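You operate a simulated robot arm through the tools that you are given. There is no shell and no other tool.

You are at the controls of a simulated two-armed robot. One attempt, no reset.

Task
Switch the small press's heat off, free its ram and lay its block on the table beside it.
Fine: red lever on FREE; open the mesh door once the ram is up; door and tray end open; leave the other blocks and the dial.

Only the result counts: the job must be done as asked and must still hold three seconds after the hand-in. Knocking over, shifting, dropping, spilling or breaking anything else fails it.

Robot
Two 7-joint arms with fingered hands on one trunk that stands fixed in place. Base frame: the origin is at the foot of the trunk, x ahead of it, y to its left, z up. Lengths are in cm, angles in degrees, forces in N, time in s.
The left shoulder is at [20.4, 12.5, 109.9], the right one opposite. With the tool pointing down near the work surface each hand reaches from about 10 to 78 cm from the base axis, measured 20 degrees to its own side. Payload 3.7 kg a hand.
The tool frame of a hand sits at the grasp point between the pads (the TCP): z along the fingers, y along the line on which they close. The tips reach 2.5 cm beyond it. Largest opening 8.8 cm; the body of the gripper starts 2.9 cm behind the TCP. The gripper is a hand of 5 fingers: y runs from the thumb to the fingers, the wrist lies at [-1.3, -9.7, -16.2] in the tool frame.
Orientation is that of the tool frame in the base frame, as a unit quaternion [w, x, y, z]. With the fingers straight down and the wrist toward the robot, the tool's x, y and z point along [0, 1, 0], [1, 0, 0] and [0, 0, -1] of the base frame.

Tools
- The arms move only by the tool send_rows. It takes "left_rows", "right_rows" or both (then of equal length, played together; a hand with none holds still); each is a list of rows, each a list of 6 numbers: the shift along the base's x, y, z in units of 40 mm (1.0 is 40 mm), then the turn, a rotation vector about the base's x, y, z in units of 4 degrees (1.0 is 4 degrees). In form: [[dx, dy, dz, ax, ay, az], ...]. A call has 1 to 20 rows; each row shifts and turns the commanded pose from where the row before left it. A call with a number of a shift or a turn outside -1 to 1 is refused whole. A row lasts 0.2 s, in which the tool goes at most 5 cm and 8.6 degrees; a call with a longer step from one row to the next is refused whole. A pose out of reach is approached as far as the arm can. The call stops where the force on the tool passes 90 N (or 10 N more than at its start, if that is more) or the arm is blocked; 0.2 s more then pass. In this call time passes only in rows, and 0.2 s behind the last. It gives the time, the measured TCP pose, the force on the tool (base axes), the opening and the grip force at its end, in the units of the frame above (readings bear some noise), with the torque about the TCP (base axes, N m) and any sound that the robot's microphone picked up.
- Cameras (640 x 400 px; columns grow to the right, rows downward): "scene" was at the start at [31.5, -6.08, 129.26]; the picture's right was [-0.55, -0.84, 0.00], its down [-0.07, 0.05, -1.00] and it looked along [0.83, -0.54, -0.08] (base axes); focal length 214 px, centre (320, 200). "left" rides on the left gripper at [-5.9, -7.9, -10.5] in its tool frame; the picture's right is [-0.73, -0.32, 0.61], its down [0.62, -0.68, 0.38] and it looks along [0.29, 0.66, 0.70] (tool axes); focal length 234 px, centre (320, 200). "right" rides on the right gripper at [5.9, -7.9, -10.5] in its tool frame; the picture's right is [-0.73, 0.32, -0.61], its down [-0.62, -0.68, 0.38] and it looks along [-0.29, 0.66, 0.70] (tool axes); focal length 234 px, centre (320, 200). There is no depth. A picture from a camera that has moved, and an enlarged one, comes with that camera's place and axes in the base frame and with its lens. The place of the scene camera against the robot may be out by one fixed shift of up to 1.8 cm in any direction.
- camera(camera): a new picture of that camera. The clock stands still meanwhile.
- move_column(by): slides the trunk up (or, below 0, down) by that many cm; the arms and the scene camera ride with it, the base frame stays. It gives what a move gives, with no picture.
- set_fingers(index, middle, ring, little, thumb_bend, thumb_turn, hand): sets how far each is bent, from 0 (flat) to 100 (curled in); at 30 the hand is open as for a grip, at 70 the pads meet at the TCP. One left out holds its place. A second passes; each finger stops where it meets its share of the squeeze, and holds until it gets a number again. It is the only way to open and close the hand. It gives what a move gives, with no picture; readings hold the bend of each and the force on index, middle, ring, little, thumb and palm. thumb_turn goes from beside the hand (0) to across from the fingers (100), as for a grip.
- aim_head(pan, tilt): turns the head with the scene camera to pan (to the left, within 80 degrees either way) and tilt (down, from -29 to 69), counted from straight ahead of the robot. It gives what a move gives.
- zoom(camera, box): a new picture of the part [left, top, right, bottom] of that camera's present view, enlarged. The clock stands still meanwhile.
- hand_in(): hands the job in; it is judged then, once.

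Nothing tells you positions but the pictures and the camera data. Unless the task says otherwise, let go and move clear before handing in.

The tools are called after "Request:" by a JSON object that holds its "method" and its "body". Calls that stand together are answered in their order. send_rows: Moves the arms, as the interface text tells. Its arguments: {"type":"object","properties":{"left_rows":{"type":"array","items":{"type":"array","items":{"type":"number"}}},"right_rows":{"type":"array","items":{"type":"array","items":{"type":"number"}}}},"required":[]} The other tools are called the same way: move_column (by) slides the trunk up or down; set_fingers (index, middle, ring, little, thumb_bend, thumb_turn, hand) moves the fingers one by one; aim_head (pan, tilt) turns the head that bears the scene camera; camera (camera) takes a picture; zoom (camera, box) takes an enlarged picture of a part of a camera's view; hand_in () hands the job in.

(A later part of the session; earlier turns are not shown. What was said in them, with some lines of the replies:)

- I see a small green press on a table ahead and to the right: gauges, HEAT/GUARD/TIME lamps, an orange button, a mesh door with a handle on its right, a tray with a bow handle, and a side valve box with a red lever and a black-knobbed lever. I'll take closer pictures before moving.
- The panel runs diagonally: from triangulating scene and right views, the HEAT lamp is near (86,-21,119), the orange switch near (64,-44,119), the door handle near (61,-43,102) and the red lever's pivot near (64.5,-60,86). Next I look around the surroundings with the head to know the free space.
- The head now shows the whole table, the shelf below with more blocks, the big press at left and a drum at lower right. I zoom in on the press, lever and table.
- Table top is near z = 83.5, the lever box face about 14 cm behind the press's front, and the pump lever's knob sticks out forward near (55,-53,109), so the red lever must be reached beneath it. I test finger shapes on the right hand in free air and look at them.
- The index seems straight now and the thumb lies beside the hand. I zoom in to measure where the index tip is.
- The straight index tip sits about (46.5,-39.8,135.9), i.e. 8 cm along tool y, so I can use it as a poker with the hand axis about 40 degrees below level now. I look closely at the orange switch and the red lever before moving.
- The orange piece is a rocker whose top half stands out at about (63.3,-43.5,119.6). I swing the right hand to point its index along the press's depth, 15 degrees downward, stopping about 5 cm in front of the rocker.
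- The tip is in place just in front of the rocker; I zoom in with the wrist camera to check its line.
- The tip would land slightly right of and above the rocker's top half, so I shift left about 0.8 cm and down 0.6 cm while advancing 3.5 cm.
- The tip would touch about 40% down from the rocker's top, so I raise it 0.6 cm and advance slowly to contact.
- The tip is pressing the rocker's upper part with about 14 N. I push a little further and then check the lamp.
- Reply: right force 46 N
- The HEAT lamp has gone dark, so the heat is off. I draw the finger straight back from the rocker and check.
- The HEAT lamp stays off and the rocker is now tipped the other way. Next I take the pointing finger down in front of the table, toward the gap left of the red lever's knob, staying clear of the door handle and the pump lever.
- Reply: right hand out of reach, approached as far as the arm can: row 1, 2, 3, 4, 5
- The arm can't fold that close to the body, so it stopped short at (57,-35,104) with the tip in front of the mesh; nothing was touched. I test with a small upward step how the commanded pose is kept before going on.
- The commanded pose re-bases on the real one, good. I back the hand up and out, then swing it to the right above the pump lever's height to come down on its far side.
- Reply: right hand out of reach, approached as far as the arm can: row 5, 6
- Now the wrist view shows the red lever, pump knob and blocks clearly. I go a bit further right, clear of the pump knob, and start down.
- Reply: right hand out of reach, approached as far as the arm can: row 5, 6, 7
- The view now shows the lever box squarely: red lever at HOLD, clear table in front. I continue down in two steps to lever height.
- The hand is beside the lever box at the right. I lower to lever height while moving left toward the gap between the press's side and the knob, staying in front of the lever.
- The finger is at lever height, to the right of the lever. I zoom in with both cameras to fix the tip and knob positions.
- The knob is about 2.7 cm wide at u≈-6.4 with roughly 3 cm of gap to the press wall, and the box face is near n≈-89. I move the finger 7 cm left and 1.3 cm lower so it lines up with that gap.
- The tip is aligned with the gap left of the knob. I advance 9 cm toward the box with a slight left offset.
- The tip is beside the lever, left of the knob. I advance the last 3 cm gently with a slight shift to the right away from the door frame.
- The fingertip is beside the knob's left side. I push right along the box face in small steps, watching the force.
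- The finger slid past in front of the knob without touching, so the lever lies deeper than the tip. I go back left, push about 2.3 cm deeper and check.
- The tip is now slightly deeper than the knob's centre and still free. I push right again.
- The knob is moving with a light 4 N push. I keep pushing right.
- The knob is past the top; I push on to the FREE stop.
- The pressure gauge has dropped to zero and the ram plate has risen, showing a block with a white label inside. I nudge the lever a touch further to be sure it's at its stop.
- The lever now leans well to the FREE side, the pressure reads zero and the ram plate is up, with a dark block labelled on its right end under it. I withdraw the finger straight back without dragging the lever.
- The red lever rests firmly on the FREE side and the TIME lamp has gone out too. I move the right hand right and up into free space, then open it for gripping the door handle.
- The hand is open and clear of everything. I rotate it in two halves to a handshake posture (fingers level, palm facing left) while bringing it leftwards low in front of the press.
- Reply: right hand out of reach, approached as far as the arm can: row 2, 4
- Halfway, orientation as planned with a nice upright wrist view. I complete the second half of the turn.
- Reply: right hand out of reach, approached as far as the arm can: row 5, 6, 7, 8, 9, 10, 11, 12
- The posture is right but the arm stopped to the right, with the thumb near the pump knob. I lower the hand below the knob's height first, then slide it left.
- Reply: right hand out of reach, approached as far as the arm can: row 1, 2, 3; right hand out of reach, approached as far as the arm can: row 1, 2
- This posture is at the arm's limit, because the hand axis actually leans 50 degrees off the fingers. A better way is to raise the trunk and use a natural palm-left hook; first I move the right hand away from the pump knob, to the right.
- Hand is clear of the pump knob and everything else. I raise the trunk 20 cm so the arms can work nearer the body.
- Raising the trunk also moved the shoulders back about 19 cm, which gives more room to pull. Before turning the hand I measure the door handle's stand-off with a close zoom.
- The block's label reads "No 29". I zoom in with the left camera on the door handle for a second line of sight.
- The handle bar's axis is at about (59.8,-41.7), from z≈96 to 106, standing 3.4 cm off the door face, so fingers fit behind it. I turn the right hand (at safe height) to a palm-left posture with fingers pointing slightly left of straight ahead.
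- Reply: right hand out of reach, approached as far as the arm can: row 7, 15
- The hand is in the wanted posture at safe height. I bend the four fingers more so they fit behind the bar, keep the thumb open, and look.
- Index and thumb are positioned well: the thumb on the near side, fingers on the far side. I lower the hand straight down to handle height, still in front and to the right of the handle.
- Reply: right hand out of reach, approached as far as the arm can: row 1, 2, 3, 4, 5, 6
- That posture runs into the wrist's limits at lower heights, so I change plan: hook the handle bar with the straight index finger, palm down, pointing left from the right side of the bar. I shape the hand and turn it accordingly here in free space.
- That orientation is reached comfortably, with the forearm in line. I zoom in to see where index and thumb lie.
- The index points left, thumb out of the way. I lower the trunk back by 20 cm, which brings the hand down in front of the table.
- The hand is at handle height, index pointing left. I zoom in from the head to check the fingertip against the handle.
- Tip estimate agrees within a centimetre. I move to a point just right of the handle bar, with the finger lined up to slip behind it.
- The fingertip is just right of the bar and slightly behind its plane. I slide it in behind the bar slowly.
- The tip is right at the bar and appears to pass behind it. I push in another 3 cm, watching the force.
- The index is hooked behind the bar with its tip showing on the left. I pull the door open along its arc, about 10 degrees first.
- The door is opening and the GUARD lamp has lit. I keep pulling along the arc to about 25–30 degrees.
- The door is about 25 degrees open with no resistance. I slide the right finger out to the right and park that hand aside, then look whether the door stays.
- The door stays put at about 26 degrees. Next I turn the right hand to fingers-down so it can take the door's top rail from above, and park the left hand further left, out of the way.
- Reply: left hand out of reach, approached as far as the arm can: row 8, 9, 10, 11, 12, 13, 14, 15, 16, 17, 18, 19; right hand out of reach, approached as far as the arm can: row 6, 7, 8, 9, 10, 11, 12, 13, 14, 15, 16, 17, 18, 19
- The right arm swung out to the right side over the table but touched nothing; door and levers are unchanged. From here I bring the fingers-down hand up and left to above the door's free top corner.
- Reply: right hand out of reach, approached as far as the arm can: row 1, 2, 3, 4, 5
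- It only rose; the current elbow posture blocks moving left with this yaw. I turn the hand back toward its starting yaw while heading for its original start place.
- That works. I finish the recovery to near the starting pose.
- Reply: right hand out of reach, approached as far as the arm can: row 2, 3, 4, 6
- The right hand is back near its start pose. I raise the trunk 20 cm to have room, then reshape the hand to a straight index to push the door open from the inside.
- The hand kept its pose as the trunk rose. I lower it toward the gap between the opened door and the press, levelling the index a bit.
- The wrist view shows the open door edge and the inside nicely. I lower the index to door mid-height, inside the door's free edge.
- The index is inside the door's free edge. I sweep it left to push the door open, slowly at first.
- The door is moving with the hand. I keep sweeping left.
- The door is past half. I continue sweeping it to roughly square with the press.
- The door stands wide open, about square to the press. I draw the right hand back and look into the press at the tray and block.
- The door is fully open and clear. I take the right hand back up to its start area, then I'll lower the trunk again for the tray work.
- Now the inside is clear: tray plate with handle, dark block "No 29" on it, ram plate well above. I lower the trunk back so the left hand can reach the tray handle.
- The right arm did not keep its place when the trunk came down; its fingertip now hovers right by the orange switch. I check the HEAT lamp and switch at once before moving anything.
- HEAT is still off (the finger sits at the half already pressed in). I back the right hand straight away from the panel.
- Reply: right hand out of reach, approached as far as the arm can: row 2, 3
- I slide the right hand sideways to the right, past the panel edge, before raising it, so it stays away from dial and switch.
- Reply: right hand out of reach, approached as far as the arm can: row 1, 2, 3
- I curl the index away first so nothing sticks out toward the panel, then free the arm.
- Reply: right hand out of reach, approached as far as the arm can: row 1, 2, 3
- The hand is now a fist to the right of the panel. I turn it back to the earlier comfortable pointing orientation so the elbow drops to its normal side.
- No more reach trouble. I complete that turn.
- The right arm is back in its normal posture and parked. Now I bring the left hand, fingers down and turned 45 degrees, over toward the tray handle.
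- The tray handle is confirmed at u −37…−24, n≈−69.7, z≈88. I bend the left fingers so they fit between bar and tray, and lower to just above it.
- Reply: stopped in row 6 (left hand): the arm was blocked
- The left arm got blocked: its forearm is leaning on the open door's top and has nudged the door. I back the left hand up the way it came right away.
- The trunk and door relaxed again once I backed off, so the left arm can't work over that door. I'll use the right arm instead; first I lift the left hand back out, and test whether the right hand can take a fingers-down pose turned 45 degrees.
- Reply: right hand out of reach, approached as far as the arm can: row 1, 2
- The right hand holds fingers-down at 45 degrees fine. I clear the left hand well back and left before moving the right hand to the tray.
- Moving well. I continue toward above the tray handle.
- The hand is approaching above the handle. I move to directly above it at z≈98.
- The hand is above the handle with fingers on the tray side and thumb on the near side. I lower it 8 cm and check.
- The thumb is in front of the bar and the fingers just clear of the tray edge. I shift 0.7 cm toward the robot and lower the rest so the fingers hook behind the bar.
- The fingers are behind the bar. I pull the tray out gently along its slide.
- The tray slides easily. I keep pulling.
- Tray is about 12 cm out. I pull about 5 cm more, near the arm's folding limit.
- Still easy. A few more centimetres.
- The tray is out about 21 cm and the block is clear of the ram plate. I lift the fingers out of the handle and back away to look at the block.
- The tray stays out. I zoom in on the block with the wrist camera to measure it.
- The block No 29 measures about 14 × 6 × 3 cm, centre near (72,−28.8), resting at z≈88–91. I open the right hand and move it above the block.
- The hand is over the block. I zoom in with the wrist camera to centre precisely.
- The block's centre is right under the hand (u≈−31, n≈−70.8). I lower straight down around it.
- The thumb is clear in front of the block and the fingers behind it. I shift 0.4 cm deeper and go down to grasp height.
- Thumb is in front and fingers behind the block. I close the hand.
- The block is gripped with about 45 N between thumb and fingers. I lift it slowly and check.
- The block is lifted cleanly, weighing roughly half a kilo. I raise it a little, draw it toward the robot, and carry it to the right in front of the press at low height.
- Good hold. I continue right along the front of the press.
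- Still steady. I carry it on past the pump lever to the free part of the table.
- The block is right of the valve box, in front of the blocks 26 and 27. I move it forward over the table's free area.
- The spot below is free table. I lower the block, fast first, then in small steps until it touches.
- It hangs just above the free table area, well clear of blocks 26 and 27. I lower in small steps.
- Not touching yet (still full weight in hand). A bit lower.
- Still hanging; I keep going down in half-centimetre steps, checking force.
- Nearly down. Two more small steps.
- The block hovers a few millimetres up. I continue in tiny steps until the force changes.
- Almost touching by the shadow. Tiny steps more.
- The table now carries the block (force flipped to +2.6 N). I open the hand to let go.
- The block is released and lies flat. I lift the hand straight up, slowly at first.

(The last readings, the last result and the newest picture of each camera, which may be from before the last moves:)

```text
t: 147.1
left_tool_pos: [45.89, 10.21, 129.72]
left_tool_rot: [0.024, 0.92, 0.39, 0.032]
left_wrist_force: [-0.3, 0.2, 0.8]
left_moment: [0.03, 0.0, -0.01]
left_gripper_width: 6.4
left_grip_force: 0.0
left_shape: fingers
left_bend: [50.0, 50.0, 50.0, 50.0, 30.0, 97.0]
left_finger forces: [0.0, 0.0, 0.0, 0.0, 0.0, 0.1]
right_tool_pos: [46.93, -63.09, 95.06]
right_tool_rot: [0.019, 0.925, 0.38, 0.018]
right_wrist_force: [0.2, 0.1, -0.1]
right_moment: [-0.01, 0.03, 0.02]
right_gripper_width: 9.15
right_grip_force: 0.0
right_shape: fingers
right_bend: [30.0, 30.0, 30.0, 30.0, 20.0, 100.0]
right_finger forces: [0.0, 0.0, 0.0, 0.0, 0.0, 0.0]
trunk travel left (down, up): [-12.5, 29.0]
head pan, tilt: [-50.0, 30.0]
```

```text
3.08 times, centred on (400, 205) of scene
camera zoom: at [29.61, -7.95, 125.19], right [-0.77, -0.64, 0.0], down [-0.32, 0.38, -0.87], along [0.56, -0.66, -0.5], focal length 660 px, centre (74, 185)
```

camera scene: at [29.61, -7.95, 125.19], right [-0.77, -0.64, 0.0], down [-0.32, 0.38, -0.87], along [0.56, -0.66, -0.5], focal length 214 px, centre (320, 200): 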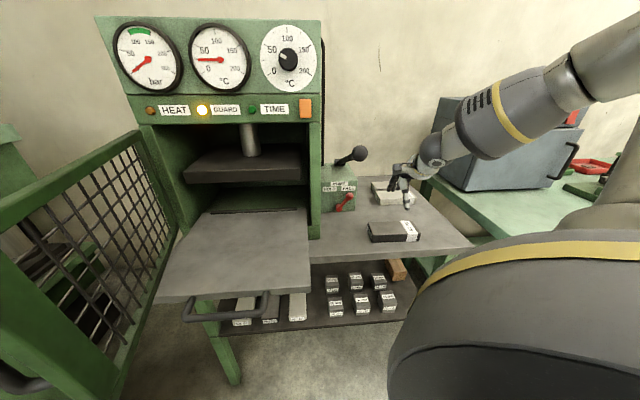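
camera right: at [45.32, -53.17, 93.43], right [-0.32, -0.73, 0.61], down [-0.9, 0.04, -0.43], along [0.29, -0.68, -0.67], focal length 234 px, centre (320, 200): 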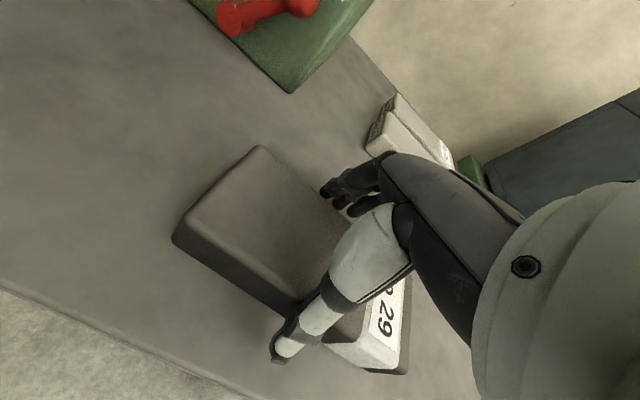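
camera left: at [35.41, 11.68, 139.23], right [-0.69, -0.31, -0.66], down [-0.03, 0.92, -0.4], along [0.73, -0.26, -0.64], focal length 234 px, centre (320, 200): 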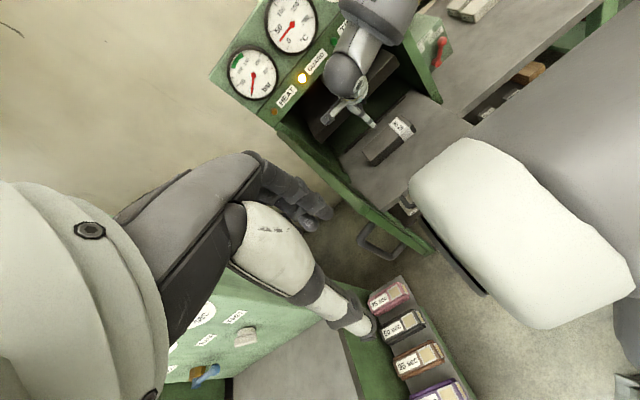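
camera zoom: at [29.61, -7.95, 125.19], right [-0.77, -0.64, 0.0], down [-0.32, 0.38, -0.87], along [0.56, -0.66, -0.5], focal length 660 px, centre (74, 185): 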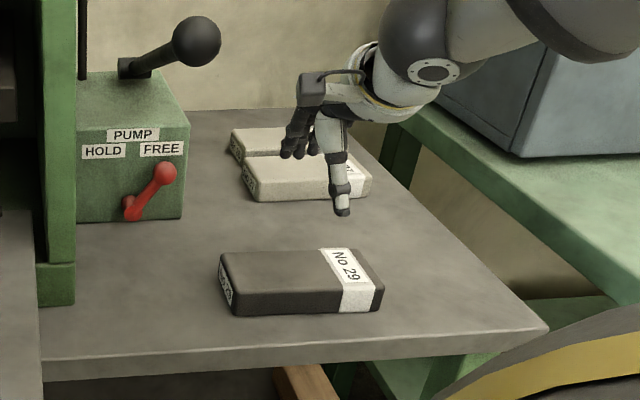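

Block No 29 lies flat on the table beside the press and the hand is clear. I look at the door's opening angle and the overall state.

Request:
{"method": "aim_head", "body": {"pan": -15, "tilt": 30}}

Request:
{"method": "camera", "body": {"camera": "scene"}}

Request:
{"method": "camera", "body": {"camera": "left"}}

```text
t: 148.1
left_tool_pos: [45.91, 10.27, 129.63]
left_tool_rot: [0.023, 0.92, 0.39, 0.032]
left_wrist_force: [-0.3, 0.8, 0.4]
left_moment: [0.03, -0.02, -0.03]
left_gripper_width: 6.38
left_grip_force: 0.0
left_shape: fingers
left_bend: [50.0, 50.0, 50.0, 50.0, 30.0, 97.0]
left_finger forces: [0.0, 0.0, 0.1, 0.0, 0.0, 0.0]
right_tool_pos: [47.07, -63.05, 95.1]
right_tool_rot: [0.018, 0.925, 0.379, 0.019]
right_wrist_force: [0.0, 0.1, -0.4]
right_moment: [-0.02, 0.02, 0.0]
right_gripper_width: 9.14
right_grip_force: 0.0
right_shape: fingers
right_bend: [30.0, 30.0, 30.0, 30.0, 20.0, 100.0]
right_finger forces: [0.0, 0.0, 0.0, 0.1, 0.0, 0.2]
trunk travel left (down, up): [-12.5, 29.0]
head pan, tilt: [-15.0, 30.0]
```

```text
taken
camera scene: at [32.55, -3.42, 125.17], right [-0.26, -0.97, 0.0], down [-0.48, 0.13, -0.87], along [0.84, -0.22, -0.5], focal length 214 px, centre (320, 200)
```

scene: 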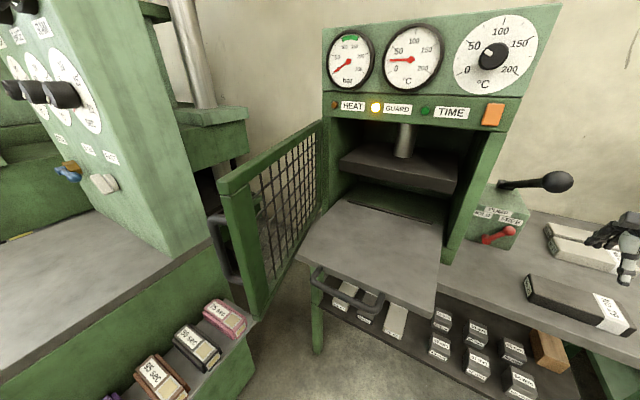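

```text
taken
camera left: at [35.41, 11.67, 139.23], right [-0.69, -0.31, -0.66], down [-0.03, 0.92, -0.4], along [0.73, -0.26, -0.64], focal length 234 px, centre (320, 200)
```

left: 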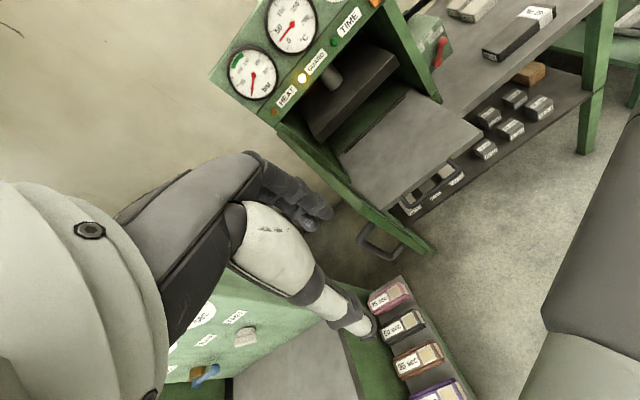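

The door stands at roughly 72 degrees; I'd like it wider for a safe margin. I bring the left hand over to the inside of the door's free end, still above the door top.

Request:
{"method": "send_rows", "body": {"left_rows": [[0.13, -0.7, 0, 0, 0, 0], [0.13, -0.85, 0, 0, 0, 0], [0.13, -0.85, 0, 0, 0, 0], [0.13, -0.85, 0, 0, 0, 0], [0.13, -0.85, 0, 0, 0, 0], [0.13, -0.85, 0, 0, 0, 0]]}}

Request:
{"method": "camera", "body": {"camera": "scene"}}

Request:
{"method": "camera", "body": {"camera": "left"}}

```text
t: 149.5
left_tool_pos: [48.73, -9.82, 129.57]
left_tool_rot: [0.023, 0.92, 0.391, 0.033]
left_wrist_force: [0.0, 0.0, -0.4]
left_moment: [0.0, 0.01, 0.04]
left_gripper_width: 6.38
left_grip_force: 0.1
left_shape: fingers
left_bend: [50.0, 50.0, 50.0, 50.0, 30.0, 97.0]
left_finger forces: [0.0, 0.0, 0.0, 0.0, 0.0, 0.0]
right_tool_pos: [47.07, -63.16, 95.13]
right_tool_rot: [0.018, 0.925, 0.379, 0.018]
right_wrist_force: [-0.4, 0.9, 0.8]
right_moment: [-0.01, 0.0, 0.01]
right_gripper_width: 9.17
right_grip_force: 0.1
right_shape: fingers
right_bend: [30.0, 30.0, 30.0, 30.0, 20.0, 100.0]
right_finger forces: [0.0, 0.0, 0.1, 0.0, 0.0, 0.0]
trunk travel left (down, up): [-12.5, 29.0]
head pan, tilt: [-15.0, 30.0]
```

```text
taken
camera scene: at [32.55, -3.47, 125.17], right [-0.26, -0.97, 0.0], down [-0.48, 0.13, -0.87], along [0.84, -0.22, -0.5], focal length 214 px, centre (320, 200)
```

scene: 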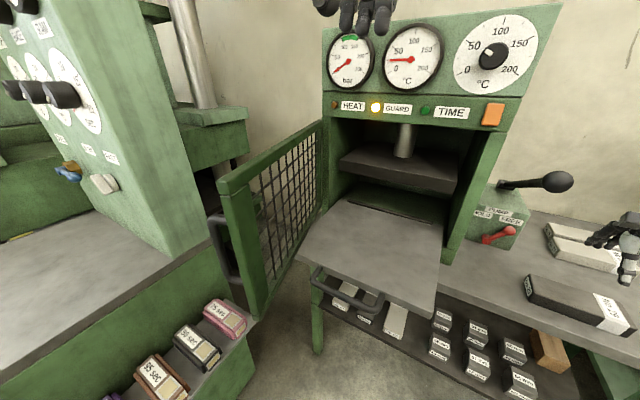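

```text
taken
camera left: at [38.33, -8.34, 139.07], right [-0.69, -0.31, -0.66], down [-0.03, 0.92, -0.4], along [0.73, -0.26, -0.64], focal length 234 px, centre (320, 200)
```

left: 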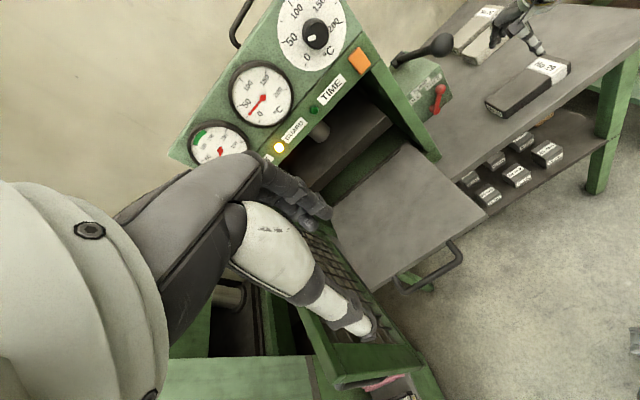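

The hand is just right of the door's rail in plan. I shift it 4 cm further inside and lower it to below the door's top edge.

Request:
{"method": "send_rows", "body": {"left_rows": [[-0.3, -0.9, 0, 0, 0, 0], [0, -0.2, -0.7, 0, 0, 0], [0, 0, -0.8, 0, 0, 0], [0, 0, -0.8, 0, 0, 0]]}}

Request:
{"method": "camera", "body": {"camera": "scene"}}

Request:
{"method": "camera", "body": {"camera": "left"}}

```text
t: 150.5
left_tool_pos: [47.75, -14.12, 120.34]
left_tool_rot: [0.023, 0.92, 0.389, 0.032]
left_wrist_force: [-0.6, 0.0, 0.5]
left_moment: [-0.01, -0.03, 0.01]
left_gripper_width: 6.37
left_grip_force: 0.2
left_shape: fingers
left_bend: [50.0, 50.0, 50.0, 50.0, 30.0, 97.0]
left_finger forces: [0.0, 0.0, 0.1, 0.0, 0.1, 0.0]
right_tool_pos: [47.14, -63.1, 95.15]
right_tool_rot: [0.017, 0.925, 0.379, 0.017]
right_wrist_force: [0.3, -0.3, -0.5]
right_moment: [0.0, 0.04, 0.05]
right_gripper_width: 9.14
right_grip_force: 0.0
right_shape: fingers
right_bend: [30.0, 30.0, 30.0, 30.0, 20.0, 100.0]
right_finger forces: [0.1, 0.0, 0.0, 0.1, 0.0, 0.0]
trunk travel left (down, up): [-12.5, 29.0]
head pan, tilt: [-15.0, 30.0]
```

```text
taken
camera scene: at [32.62, -3.39, 125.14], right [-0.26, -0.97, 0.0], down [-0.48, 0.13, -0.87], along [0.84, -0.22, -0.5], focal length 214 px, centre (320, 200)
```

scene: 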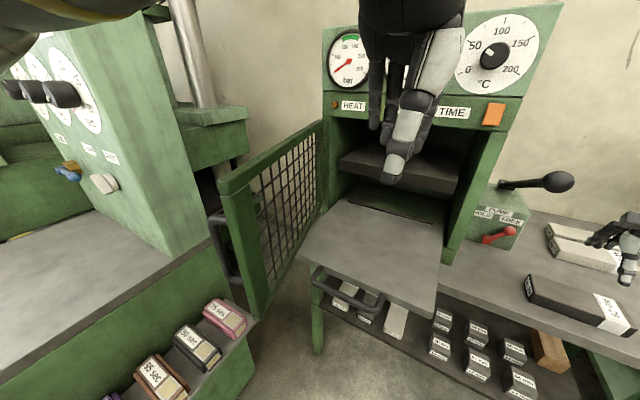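

```text
taken
camera left: at [37.21, -12.66, 129.86], right [-0.69, -0.31, -0.66], down [-0.03, 0.91, -0.4], along [0.73, -0.26, -0.64], focal length 234 px, centre (320, 200)
```

left: 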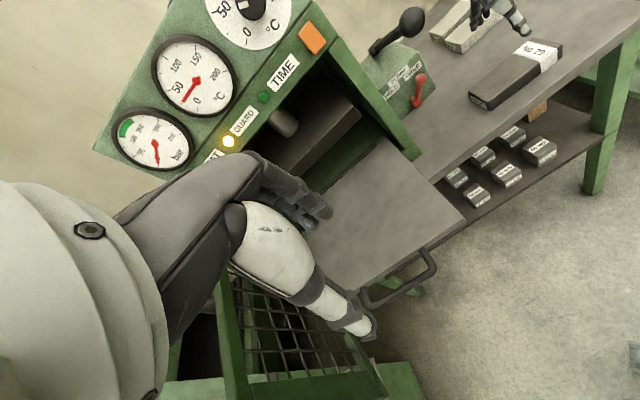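

Clear to the right of the door's free end. I lower to door height, then sweep gently outward.

Request:
{"method": "send_rows", "body": {"left_rows": [[0, 0, -0.8, 0, 0, 0], [0, 0, -0.8, 0, 0, 0], [0, 0, -0.7, 0, 0, 0]]}}

Request:
{"method": "camera", "body": {"camera": "scene"}}

Request:
{"method": "camera", "body": {"camera": "left"}}

```text
t: 151.3
left_tool_pos: [47.75, -14.19, 111.2]
left_tool_rot: [0.023, 0.92, 0.39, 0.033]
left_wrist_force: [0.2, 0.4, -0.6]
left_moment: [0.01, 0.01, -0.04]
left_gripper_width: 6.4
left_grip_force: 0.0
left_shape: fingers
left_bend: [50.0, 50.0, 50.0, 50.0, 30.0, 97.0]
left_finger forces: [0.1, 0.1, 0.0, 0.0, 0.0, 0.1]
right_tool_pos: [47.03, -63.11, 95.09]
right_tool_rot: [0.018, 0.925, 0.379, 0.017]
right_wrist_force: [-0.2, 0.1, -0.4]
right_moment: [0.02, 0.03, 0.0]
right_gripper_width: 9.13
right_grip_force: 0.1
right_shape: fingers
right_bend: [30.0, 30.0, 30.0, 30.0, 20.0, 100.0]
right_finger forces: [0.1, 0.0, 0.1, 0.0, 0.1, 0.0]
trunk travel left (down, up): [-12.5, 29.0]
head pan, tilt: [-15.0, 30.0]
```

```text
taken
camera scene: at [32.61, -3.41, 125.15], right [-0.26, -0.97, 0.0], down [-0.48, 0.13, -0.87], along [0.84, -0.22, -0.5], focal length 214 px, centre (320, 200)
```

scene: 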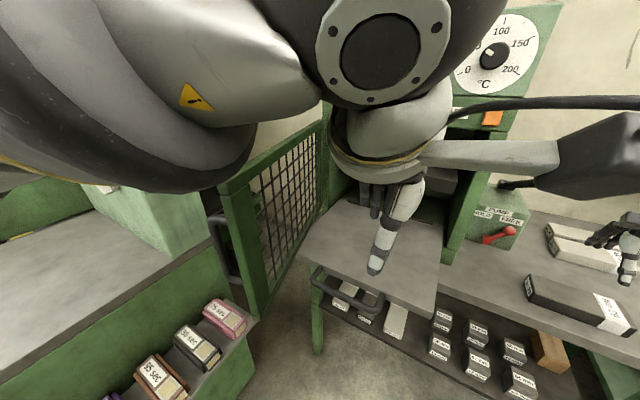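

```text
taken
camera left: at [37.17, -12.68, 120.81], right [-0.69, -0.31, -0.66], down [-0.03, 0.92, -0.4], along [0.73, -0.26, -0.64], focal length 234 px, centre (320, 200)
```

left: 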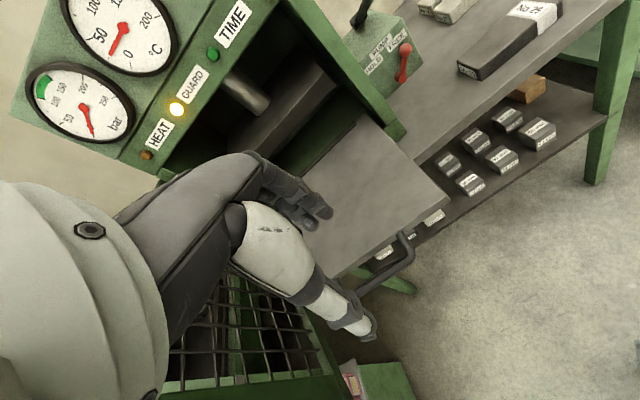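

The left hand is inside the door. I sweep it outward (left and slightly forward) in small steps.

Request:
{"method": "send_rows", "body": {"left_rows": [[0.2, 0.4, 0, 0, 0, 0], [0.2, 0.4, 0, 0, 0, 0], [0.2, 0.4, 0, 0, 0, 0], [0.2, 0.4, 0, 0, 0, 0]]}}

Request:
{"method": "camera", "body": {"camera": "scene"}}

Request:
{"method": "camera", "body": {"camera": "left"}}

```text
t: 152.3
left_tool_pos: [50.77, -7.58, 111.31]
left_tool_rot: [0.023, 0.92, 0.39, 0.032]
left_wrist_force: [1.2, -0.1, 0.1]
left_moment: [0.0, 0.01, -0.02]
left_gripper_width: 6.37
left_grip_force: 0.0
left_shape: fingers
left_bend: [50.0, 50.0, 50.0, 50.0, 30.0, 97.0]
left_finger forces: [0.1, 0.0, 0.0, 0.1, 0.0, 0.1]
right_tool_pos: [47.0, -63.03, 95.11]
right_tool_rot: [0.018, 0.925, 0.379, 0.018]
right_wrist_force: [0.0, -0.4, -0.5]
right_moment: [-0.01, 0.01, 0.0]
right_gripper_width: 9.13
right_grip_force: 0.0
right_shape: fingers
right_bend: [30.0, 30.0, 30.0, 30.0, 20.0, 100.0]
right_finger forces: [0.0, 0.1, 0.0, 0.1, 0.0, 0.0]
trunk travel left (down, up): [-12.5, 29.0]
head pan, tilt: [-15.0, 30.0]
```

```text
taken
camera scene: at [32.57, -3.38, 125.17], right [-0.26, -0.97, 0.0], down [-0.48, 0.13, -0.87], along [0.84, -0.22, -0.5], focal length 214 px, centre (320, 200)
```

scene: 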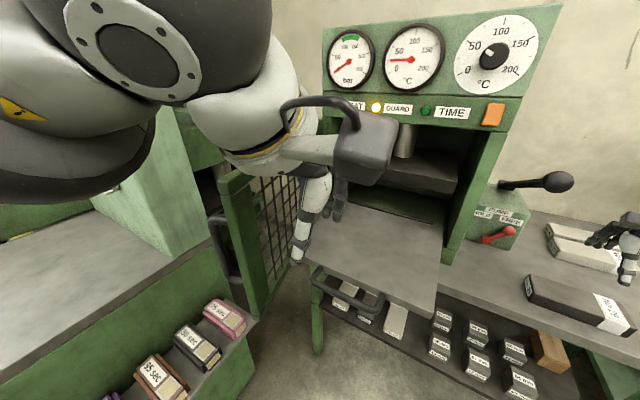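

```text
taken
camera left: at [40.24, -6.13, 120.74], right [-0.69, -0.31, -0.66], down [-0.03, 0.91, -0.4], along [0.73, -0.26, -0.64], focal length 234 px, centre (320, 200)
```

left: 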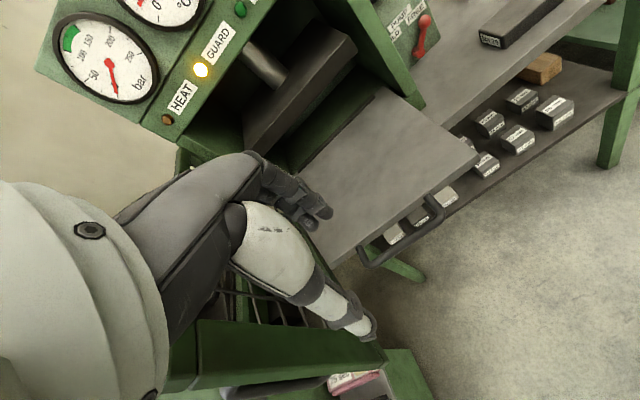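

No contact yet but close. I continue the sweep.

Request:
{"method": "send_rows", "body": {"left_rows": [[0.2, 0.4, 0, 0, 0, 0], [0.2, 0.4, 0, 0, 0, 0], [0.22, 0.38, 0, 0, 0, 0], [0.24, 0.36, 0, 0, 0, 0]]}}

Request:
{"method": "camera", "body": {"camera": "scene"}}

Request:
{"method": "camera", "body": {"camera": "left"}}

```text
t: 153.3
left_tool_pos: [54.48, -1.41, 111.06]
left_tool_rot: [0.023, 0.92, 0.39, 0.032]
left_wrist_force: [0.1, -0.1, -0.1]
left_moment: [0.01, -0.02, 0.01]
left_gripper_width: 6.35
left_grip_force: 0.0
left_shape: fingers
left_bend: [50.0, 50.0, 50.0, 50.0, 30.0, 97.0]
left_finger forces: [0.0, 0.0, 0.0, 0.0, 0.0, 0.0]
right_tool_pos: [47.03, -63.08, 95.03]
right_tool_rot: [0.018, 0.925, 0.379, 0.018]
right_wrist_force: [-0.1, -0.3, -0.1]
right_moment: [0.01, -0.03, -0.01]
right_gripper_width: 9.17
right_grip_force: 0.1
right_shape: fingers
right_bend: [30.0, 30.0, 30.0, 30.0, 20.0, 100.0]
right_finger forces: [0.0, 0.0, 0.0, 0.0, 0.0, 0.0]
trunk travel left (down, up): [-12.5, 29.0]
head pan, tilt: [-15.0, 30.0]
```

```text
taken
camera scene: at [32.56, -3.38, 125.17], right [-0.26, -0.97, 0.0], down [-0.48, 0.13, -0.87], along [0.84, -0.22, -0.5], focal length 214 px, centre (320, 200)
```

scene: 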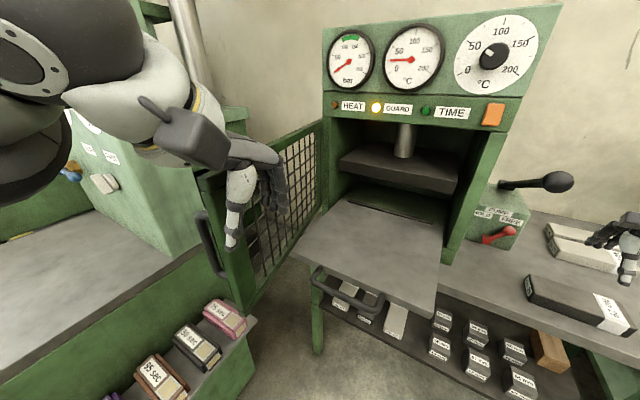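

```text
taken
camera left: at [43.83, 0.1, 120.6], right [-0.69, -0.31, -0.66], down [-0.03, 0.92, -0.4], along [0.73, -0.26, -0.64], focal length 234 px, centre (320, 200)
```

left: 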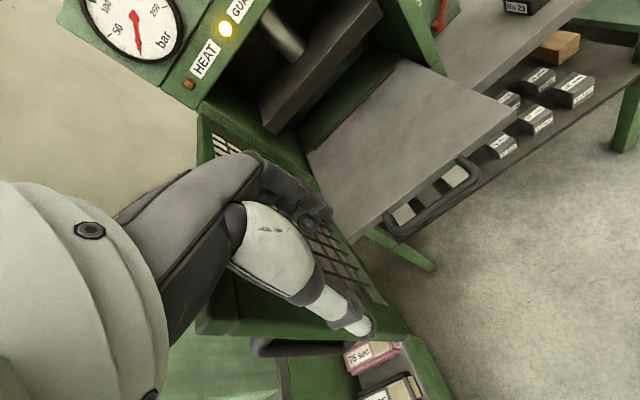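

The door is swinging wider. I push a little more to about square.

Request:
{"method": "send_rows", "body": {"left_rows": [[0.25, 0.33, 0, 0, 0, 0], [0.25, 0.33, 0, 0, 0, 0], [0.27, 0.3, 0, 0, 0, 0], [0.27, 0.3, 0, 0, 0, 0]]}}

Request:
{"method": "camera", "body": {"camera": "scene"}}

Request:
{"method": "camera", "body": {"camera": "left"}}

```text
t: 154.3
left_tool_pos: [58.62, 3.54, 111.23]
left_tool_rot: [0.023, 0.92, 0.39, 0.033]
left_wrist_force: [-0.6, -0.2, -1.2]
left_moment: [0.0, -0.01, 0.01]
left_gripper_width: 6.37
left_grip_force: 0.0
left_shape: fingers
left_bend: [50.0, 50.0, 50.0, 50.0, 30.0, 97.0]
left_finger forces: [0.0, 0.1, 0.0, 0.0, 0.1, 0.0]
right_tool_pos: [47.09, -63.01, 95.12]
right_tool_rot: [0.017, 0.925, 0.379, 0.018]
right_wrist_force: [0.3, 0.6, -0.3]
right_moment: [0.0, 0.01, -0.01]
right_gripper_width: 9.13
right_grip_force: 0.0
right_shape: fingers
right_bend: [30.0, 30.0, 30.0, 30.0, 20.0, 100.0]
right_finger forces: [0.0, 0.0, 0.1, 0.1, 0.1, 0.0]
trunk travel left (down, up): [-12.5, 29.0]
head pan, tilt: [-15.0, 30.0]
```

```text
taken
camera scene: at [32.56, -3.39, 125.17], right [-0.26, -0.97, 0.0], down [-0.48, 0.13, -0.87], along [0.84, -0.22, -0.5], focal length 214 px, centre (320, 200)
```

scene: 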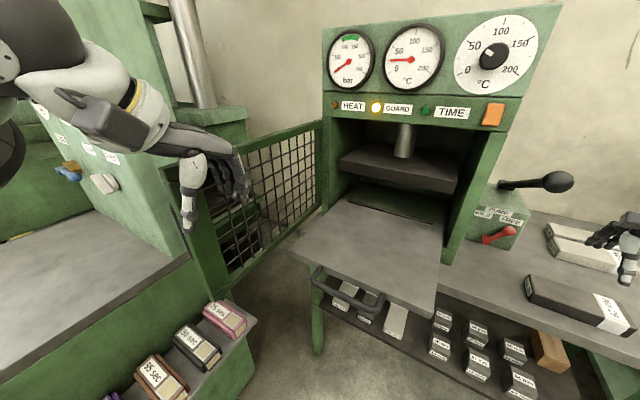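

```text
taken
camera left: at [48.04, 5.05, 120.76], right [-0.69, -0.31, -0.66], down [-0.03, 0.92, -0.4], along [0.73, -0.26, -0.64], focal length 234 px, centre (320, 200)
```

left: 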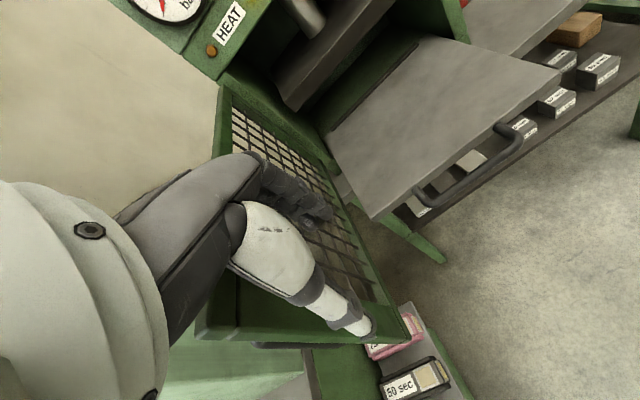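

The door is now about square to the press. I take the left hand off it, up and back to a clear spot.

Request:
{"method": "send_rows", "body": {"left_rows": [[-0.2, -0.5, 0, 0, 0, 0], [-0.3, -0.5, 0.2, 0, 0, 0], [-0.3, -0.2, 0.7, 0, 0, 0], [-0.3, 0, 0.8, 0, 0, 0], [-0.3, 0, 0.8, 0, 0, 0], [-0.4, 0.1, 0.8, 0, 0, 0], [-0.5, 0.2, 0.8, 0, 0, 0]]}}

Request:
{"method": "camera", "body": {"camera": "scene"}}

Request:
{"method": "camera", "body": {"camera": "left"}}

```text
t: 155.9
left_tool_pos: [48.9, -0.14, 127.97]
left_tool_rot: [0.023, 0.92, 0.39, 0.034]
left_wrist_force: [-1.2, 0.0, 0.1]
left_moment: [-0.01, -0.01, -0.01]
left_gripper_width: 6.36
left_grip_force: 0.1
left_shape: fingers
left_bend: [50.0, 50.0, 50.0, 50.0, 30.0, 97.0]
left_finger forces: [0.0, 0.1, 0.1, 0.0, 0.0, 0.1]
right_tool_pos: [46.98, -63.18, 95.09]
right_tool_rot: [0.018, 0.925, 0.379, 0.018]
right_wrist_force: [0.2, 0.2, -1.0]
right_moment: [0.0, 0.01, 0.02]
right_gripper_width: 9.14
right_grip_force: 0.0
right_shape: fingers
right_bend: [30.0, 30.0, 30.0, 30.0, 20.0, 100.0]
right_finger forces: [0.0, 0.0, 0.1, 0.0, 0.0, 0.0]
trunk travel left (down, up): [-12.5, 29.0]
head pan, tilt: [-15.0, 30.0]
```

```text
taken
camera scene: at [32.44, -3.42, 125.22], right [-0.26, -0.97, 0.0], down [-0.48, 0.13, -0.87], along [0.84, -0.22, -0.5], focal length 214 px, centre (320, 200)
```

scene: 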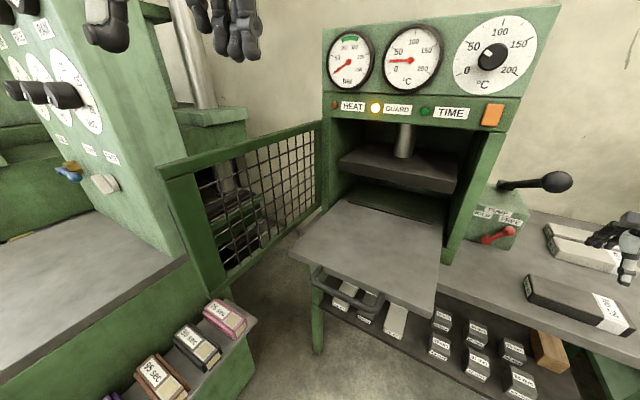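

```text
taken
camera left: at [38.4, 1.4, 137.43], right [-0.69, -0.31, -0.66], down [-0.03, 0.92, -0.4], along [0.73, -0.26, -0.64], focal length 234 px, centre (320, 200)
```

left: 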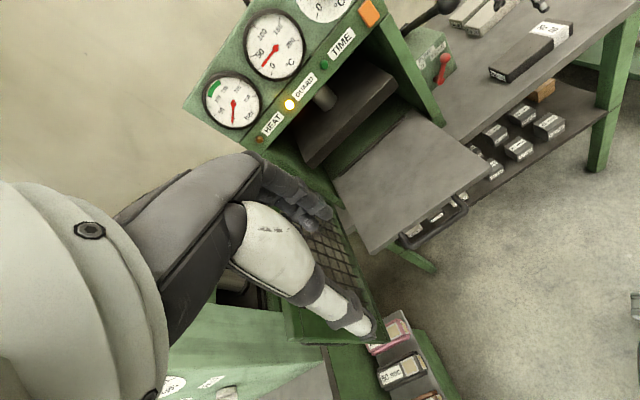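

Door, tray, lever and block all look right. I raise the right hand well clear of the table and take a final look.

Request:
{"method": "send_rows", "body": {"right_rows": [[-0.2, 0.2, 0.3, 0, 0, 0], [-0.3, 0.3, 0.5, 0, 0, 0], [-0.3, 0.3, 0.5, 0, 0, 0], [-0.3, 0.3, 0.5, 0, 0, 0]]}}

Request:
{"method": "aim_head", "body": {"pan": -45, "tilt": 25}}

Request:
{"method": "camera", "body": {"camera": "scene"}}

Request:
{"method": "zoom", "body": {"camera": "scene", "box": [130, 30, 370, 180]}}

Request:
{"method": "zoom", "body": {"camera": "scene", "box": [320, 160, 500, 290]}}

```text
t: 156.9
left_tool_pos: [48.94, -0.11, 127.92]
left_tool_rot: [0.024, 0.92, 0.39, 0.033]
left_wrist_force: [0.1, 0.2, -0.3]
left_moment: [-0.01, 0.02, -0.01]
left_gripper_width: 6.37
left_grip_force: 0.1
left_shape: fingers
left_bend: [50.0, 50.0, 50.0, 50.0, 30.0, 97.0]
left_finger forces: [0.0, 0.0, 0.1, 0.1, 0.0, 0.0]
right_tool_pos: [42.65, -58.61, 102.35]
right_tool_rot: [0.019, 0.925, 0.379, 0.018]
right_wrist_force: [-0.3, -0.4, -0.1]
right_moment: [0.03, -0.02, 0.01]
right_gripper_width: 9.12
right_grip_force: 0.1
right_shape: fingers
right_bend: [30.0, 30.0, 30.0, 30.0, 20.0, 100.0]
right_finger forces: [0.0, 0.0, 0.0, 0.0, 0.1, 0.1]
trunk travel left (down, up): [-12.5, 29.0]
head pan, tilt: [-15.0, 30.0]
```

```text
t: 157.9
left_tool_pos: [49.06, -0.02, 127.67]
left_tool_rot: [0.023, 0.92, 0.39, 0.032]
left_wrist_force: [0.9, 0.1, -0.5]
left_moment: [0.0, -0.01, -0.01]
left_gripper_width: 6.38
left_grip_force: 0.1
left_shape: fingers
left_bend: [50.0, 50.0, 50.0, 50.0, 30.0, 97.0]
left_finger forces: [0.0, 0.0, 0.0, 0.0, 0.0, 0.1]
right_tool_pos: [42.58, -58.66, 102.21]
right_tool_rot: [0.017, 0.925, 0.378, 0.019]
right_wrist_force: [0.2, -0.3, 0.5]
right_moment: [0.0, 0.0, 0.02]
right_gripper_width: 9.15
right_grip_force: 0.0
right_shape: fingers
right_bend: [30.0, 30.0, 30.0, 30.0, 20.0, 100.0]
right_finger forces: [0.1, 0.0, 0.0, 0.0, 0.1, 0.0]
trunk travel left (down, up): [-12.5, 29.0]
head pan, tilt: [-45.0, 25.0]
```

```text
taken
camera scene: at [30.34, -7.58, 125.97], right [-0.71, -0.71, 0.0], down [-0.3, 0.3, -0.91], along [0.64, -0.64, -0.42], focal length 214 px, centre (320, 200)
```

scene: 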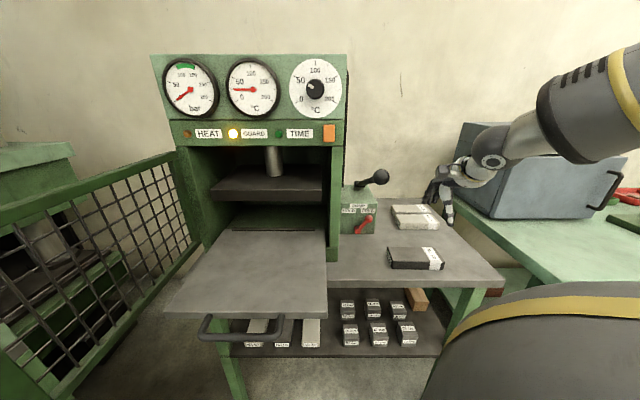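

```text
2.67 times, centred on (250, 105) of scene
camera zoom: at [30.34, -7.58, 125.97], right [-0.71, -0.71, 0.0], down [-0.3, 0.3, -0.91], along [0.64, -0.64, -0.42], focal length 572 px, centre (507, 453)
```

zoom: 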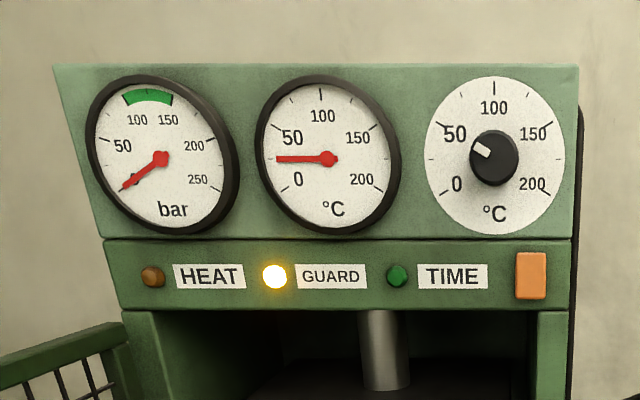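

```text
3.08 times, centred on (410, 225) of scene
camera zoom: at [30.34, -7.58, 125.97], right [-0.71, -0.71, 0.0], down [-0.3, 0.3, -0.91], along [0.64, -0.64, -0.42], focal length 660 px, centre (43, 123)
```

zoom: 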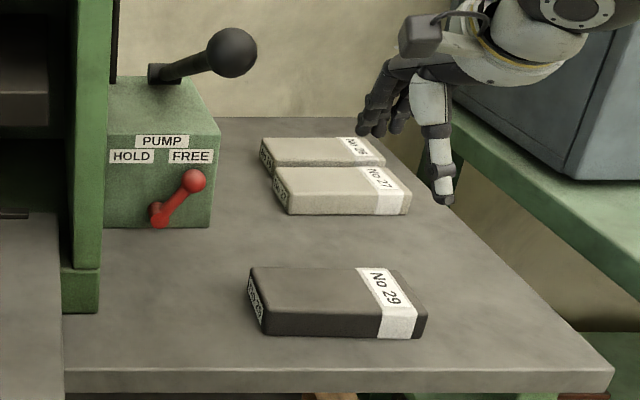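

HEAT is off, the lever is on FREE with 0 bar, and the ram is up. Door and tray are open, the dial and blocks 26 and 27 look untouched, and No 29 lies flat on the table beside the press. Both hands are empty and clear, so I hand in.

Request:
{"method": "hand_in", "body": {}}

```text
The job is handed in.
```

The small press's heat is off, its ram is free and up, and block No 29 is lying flat on the table to the right of the press. I've handed the job in; no verdict came back.

The last pictures before the hand-in showed:

- **Heat:** the HEAT lamp is dark.
- **Ram:** the red lever is on FREE, the pressure gauge reads zero and the ram plate is raised.
- **Door and tray:** I opened the mesh door only after the ram was up; it stands roughly square to the press. The tray is pulled out about 21 cm.
- **Left alone:** the dial and blocks No 26 and No 27 look untouched.

Two contacts or near-contacts could matter:

- **Left forearm on the door:** while I first reached for the tray, the left forearm leaned on the open door and nudged it a few degrees toward closed. I later pushed it wide again.
- **Fingertip near the switch:** at one point the right fingertip hovered right at the heat switch, but the HEAT lamp stayed off.

Both hands were empty and clear of everything at the end.
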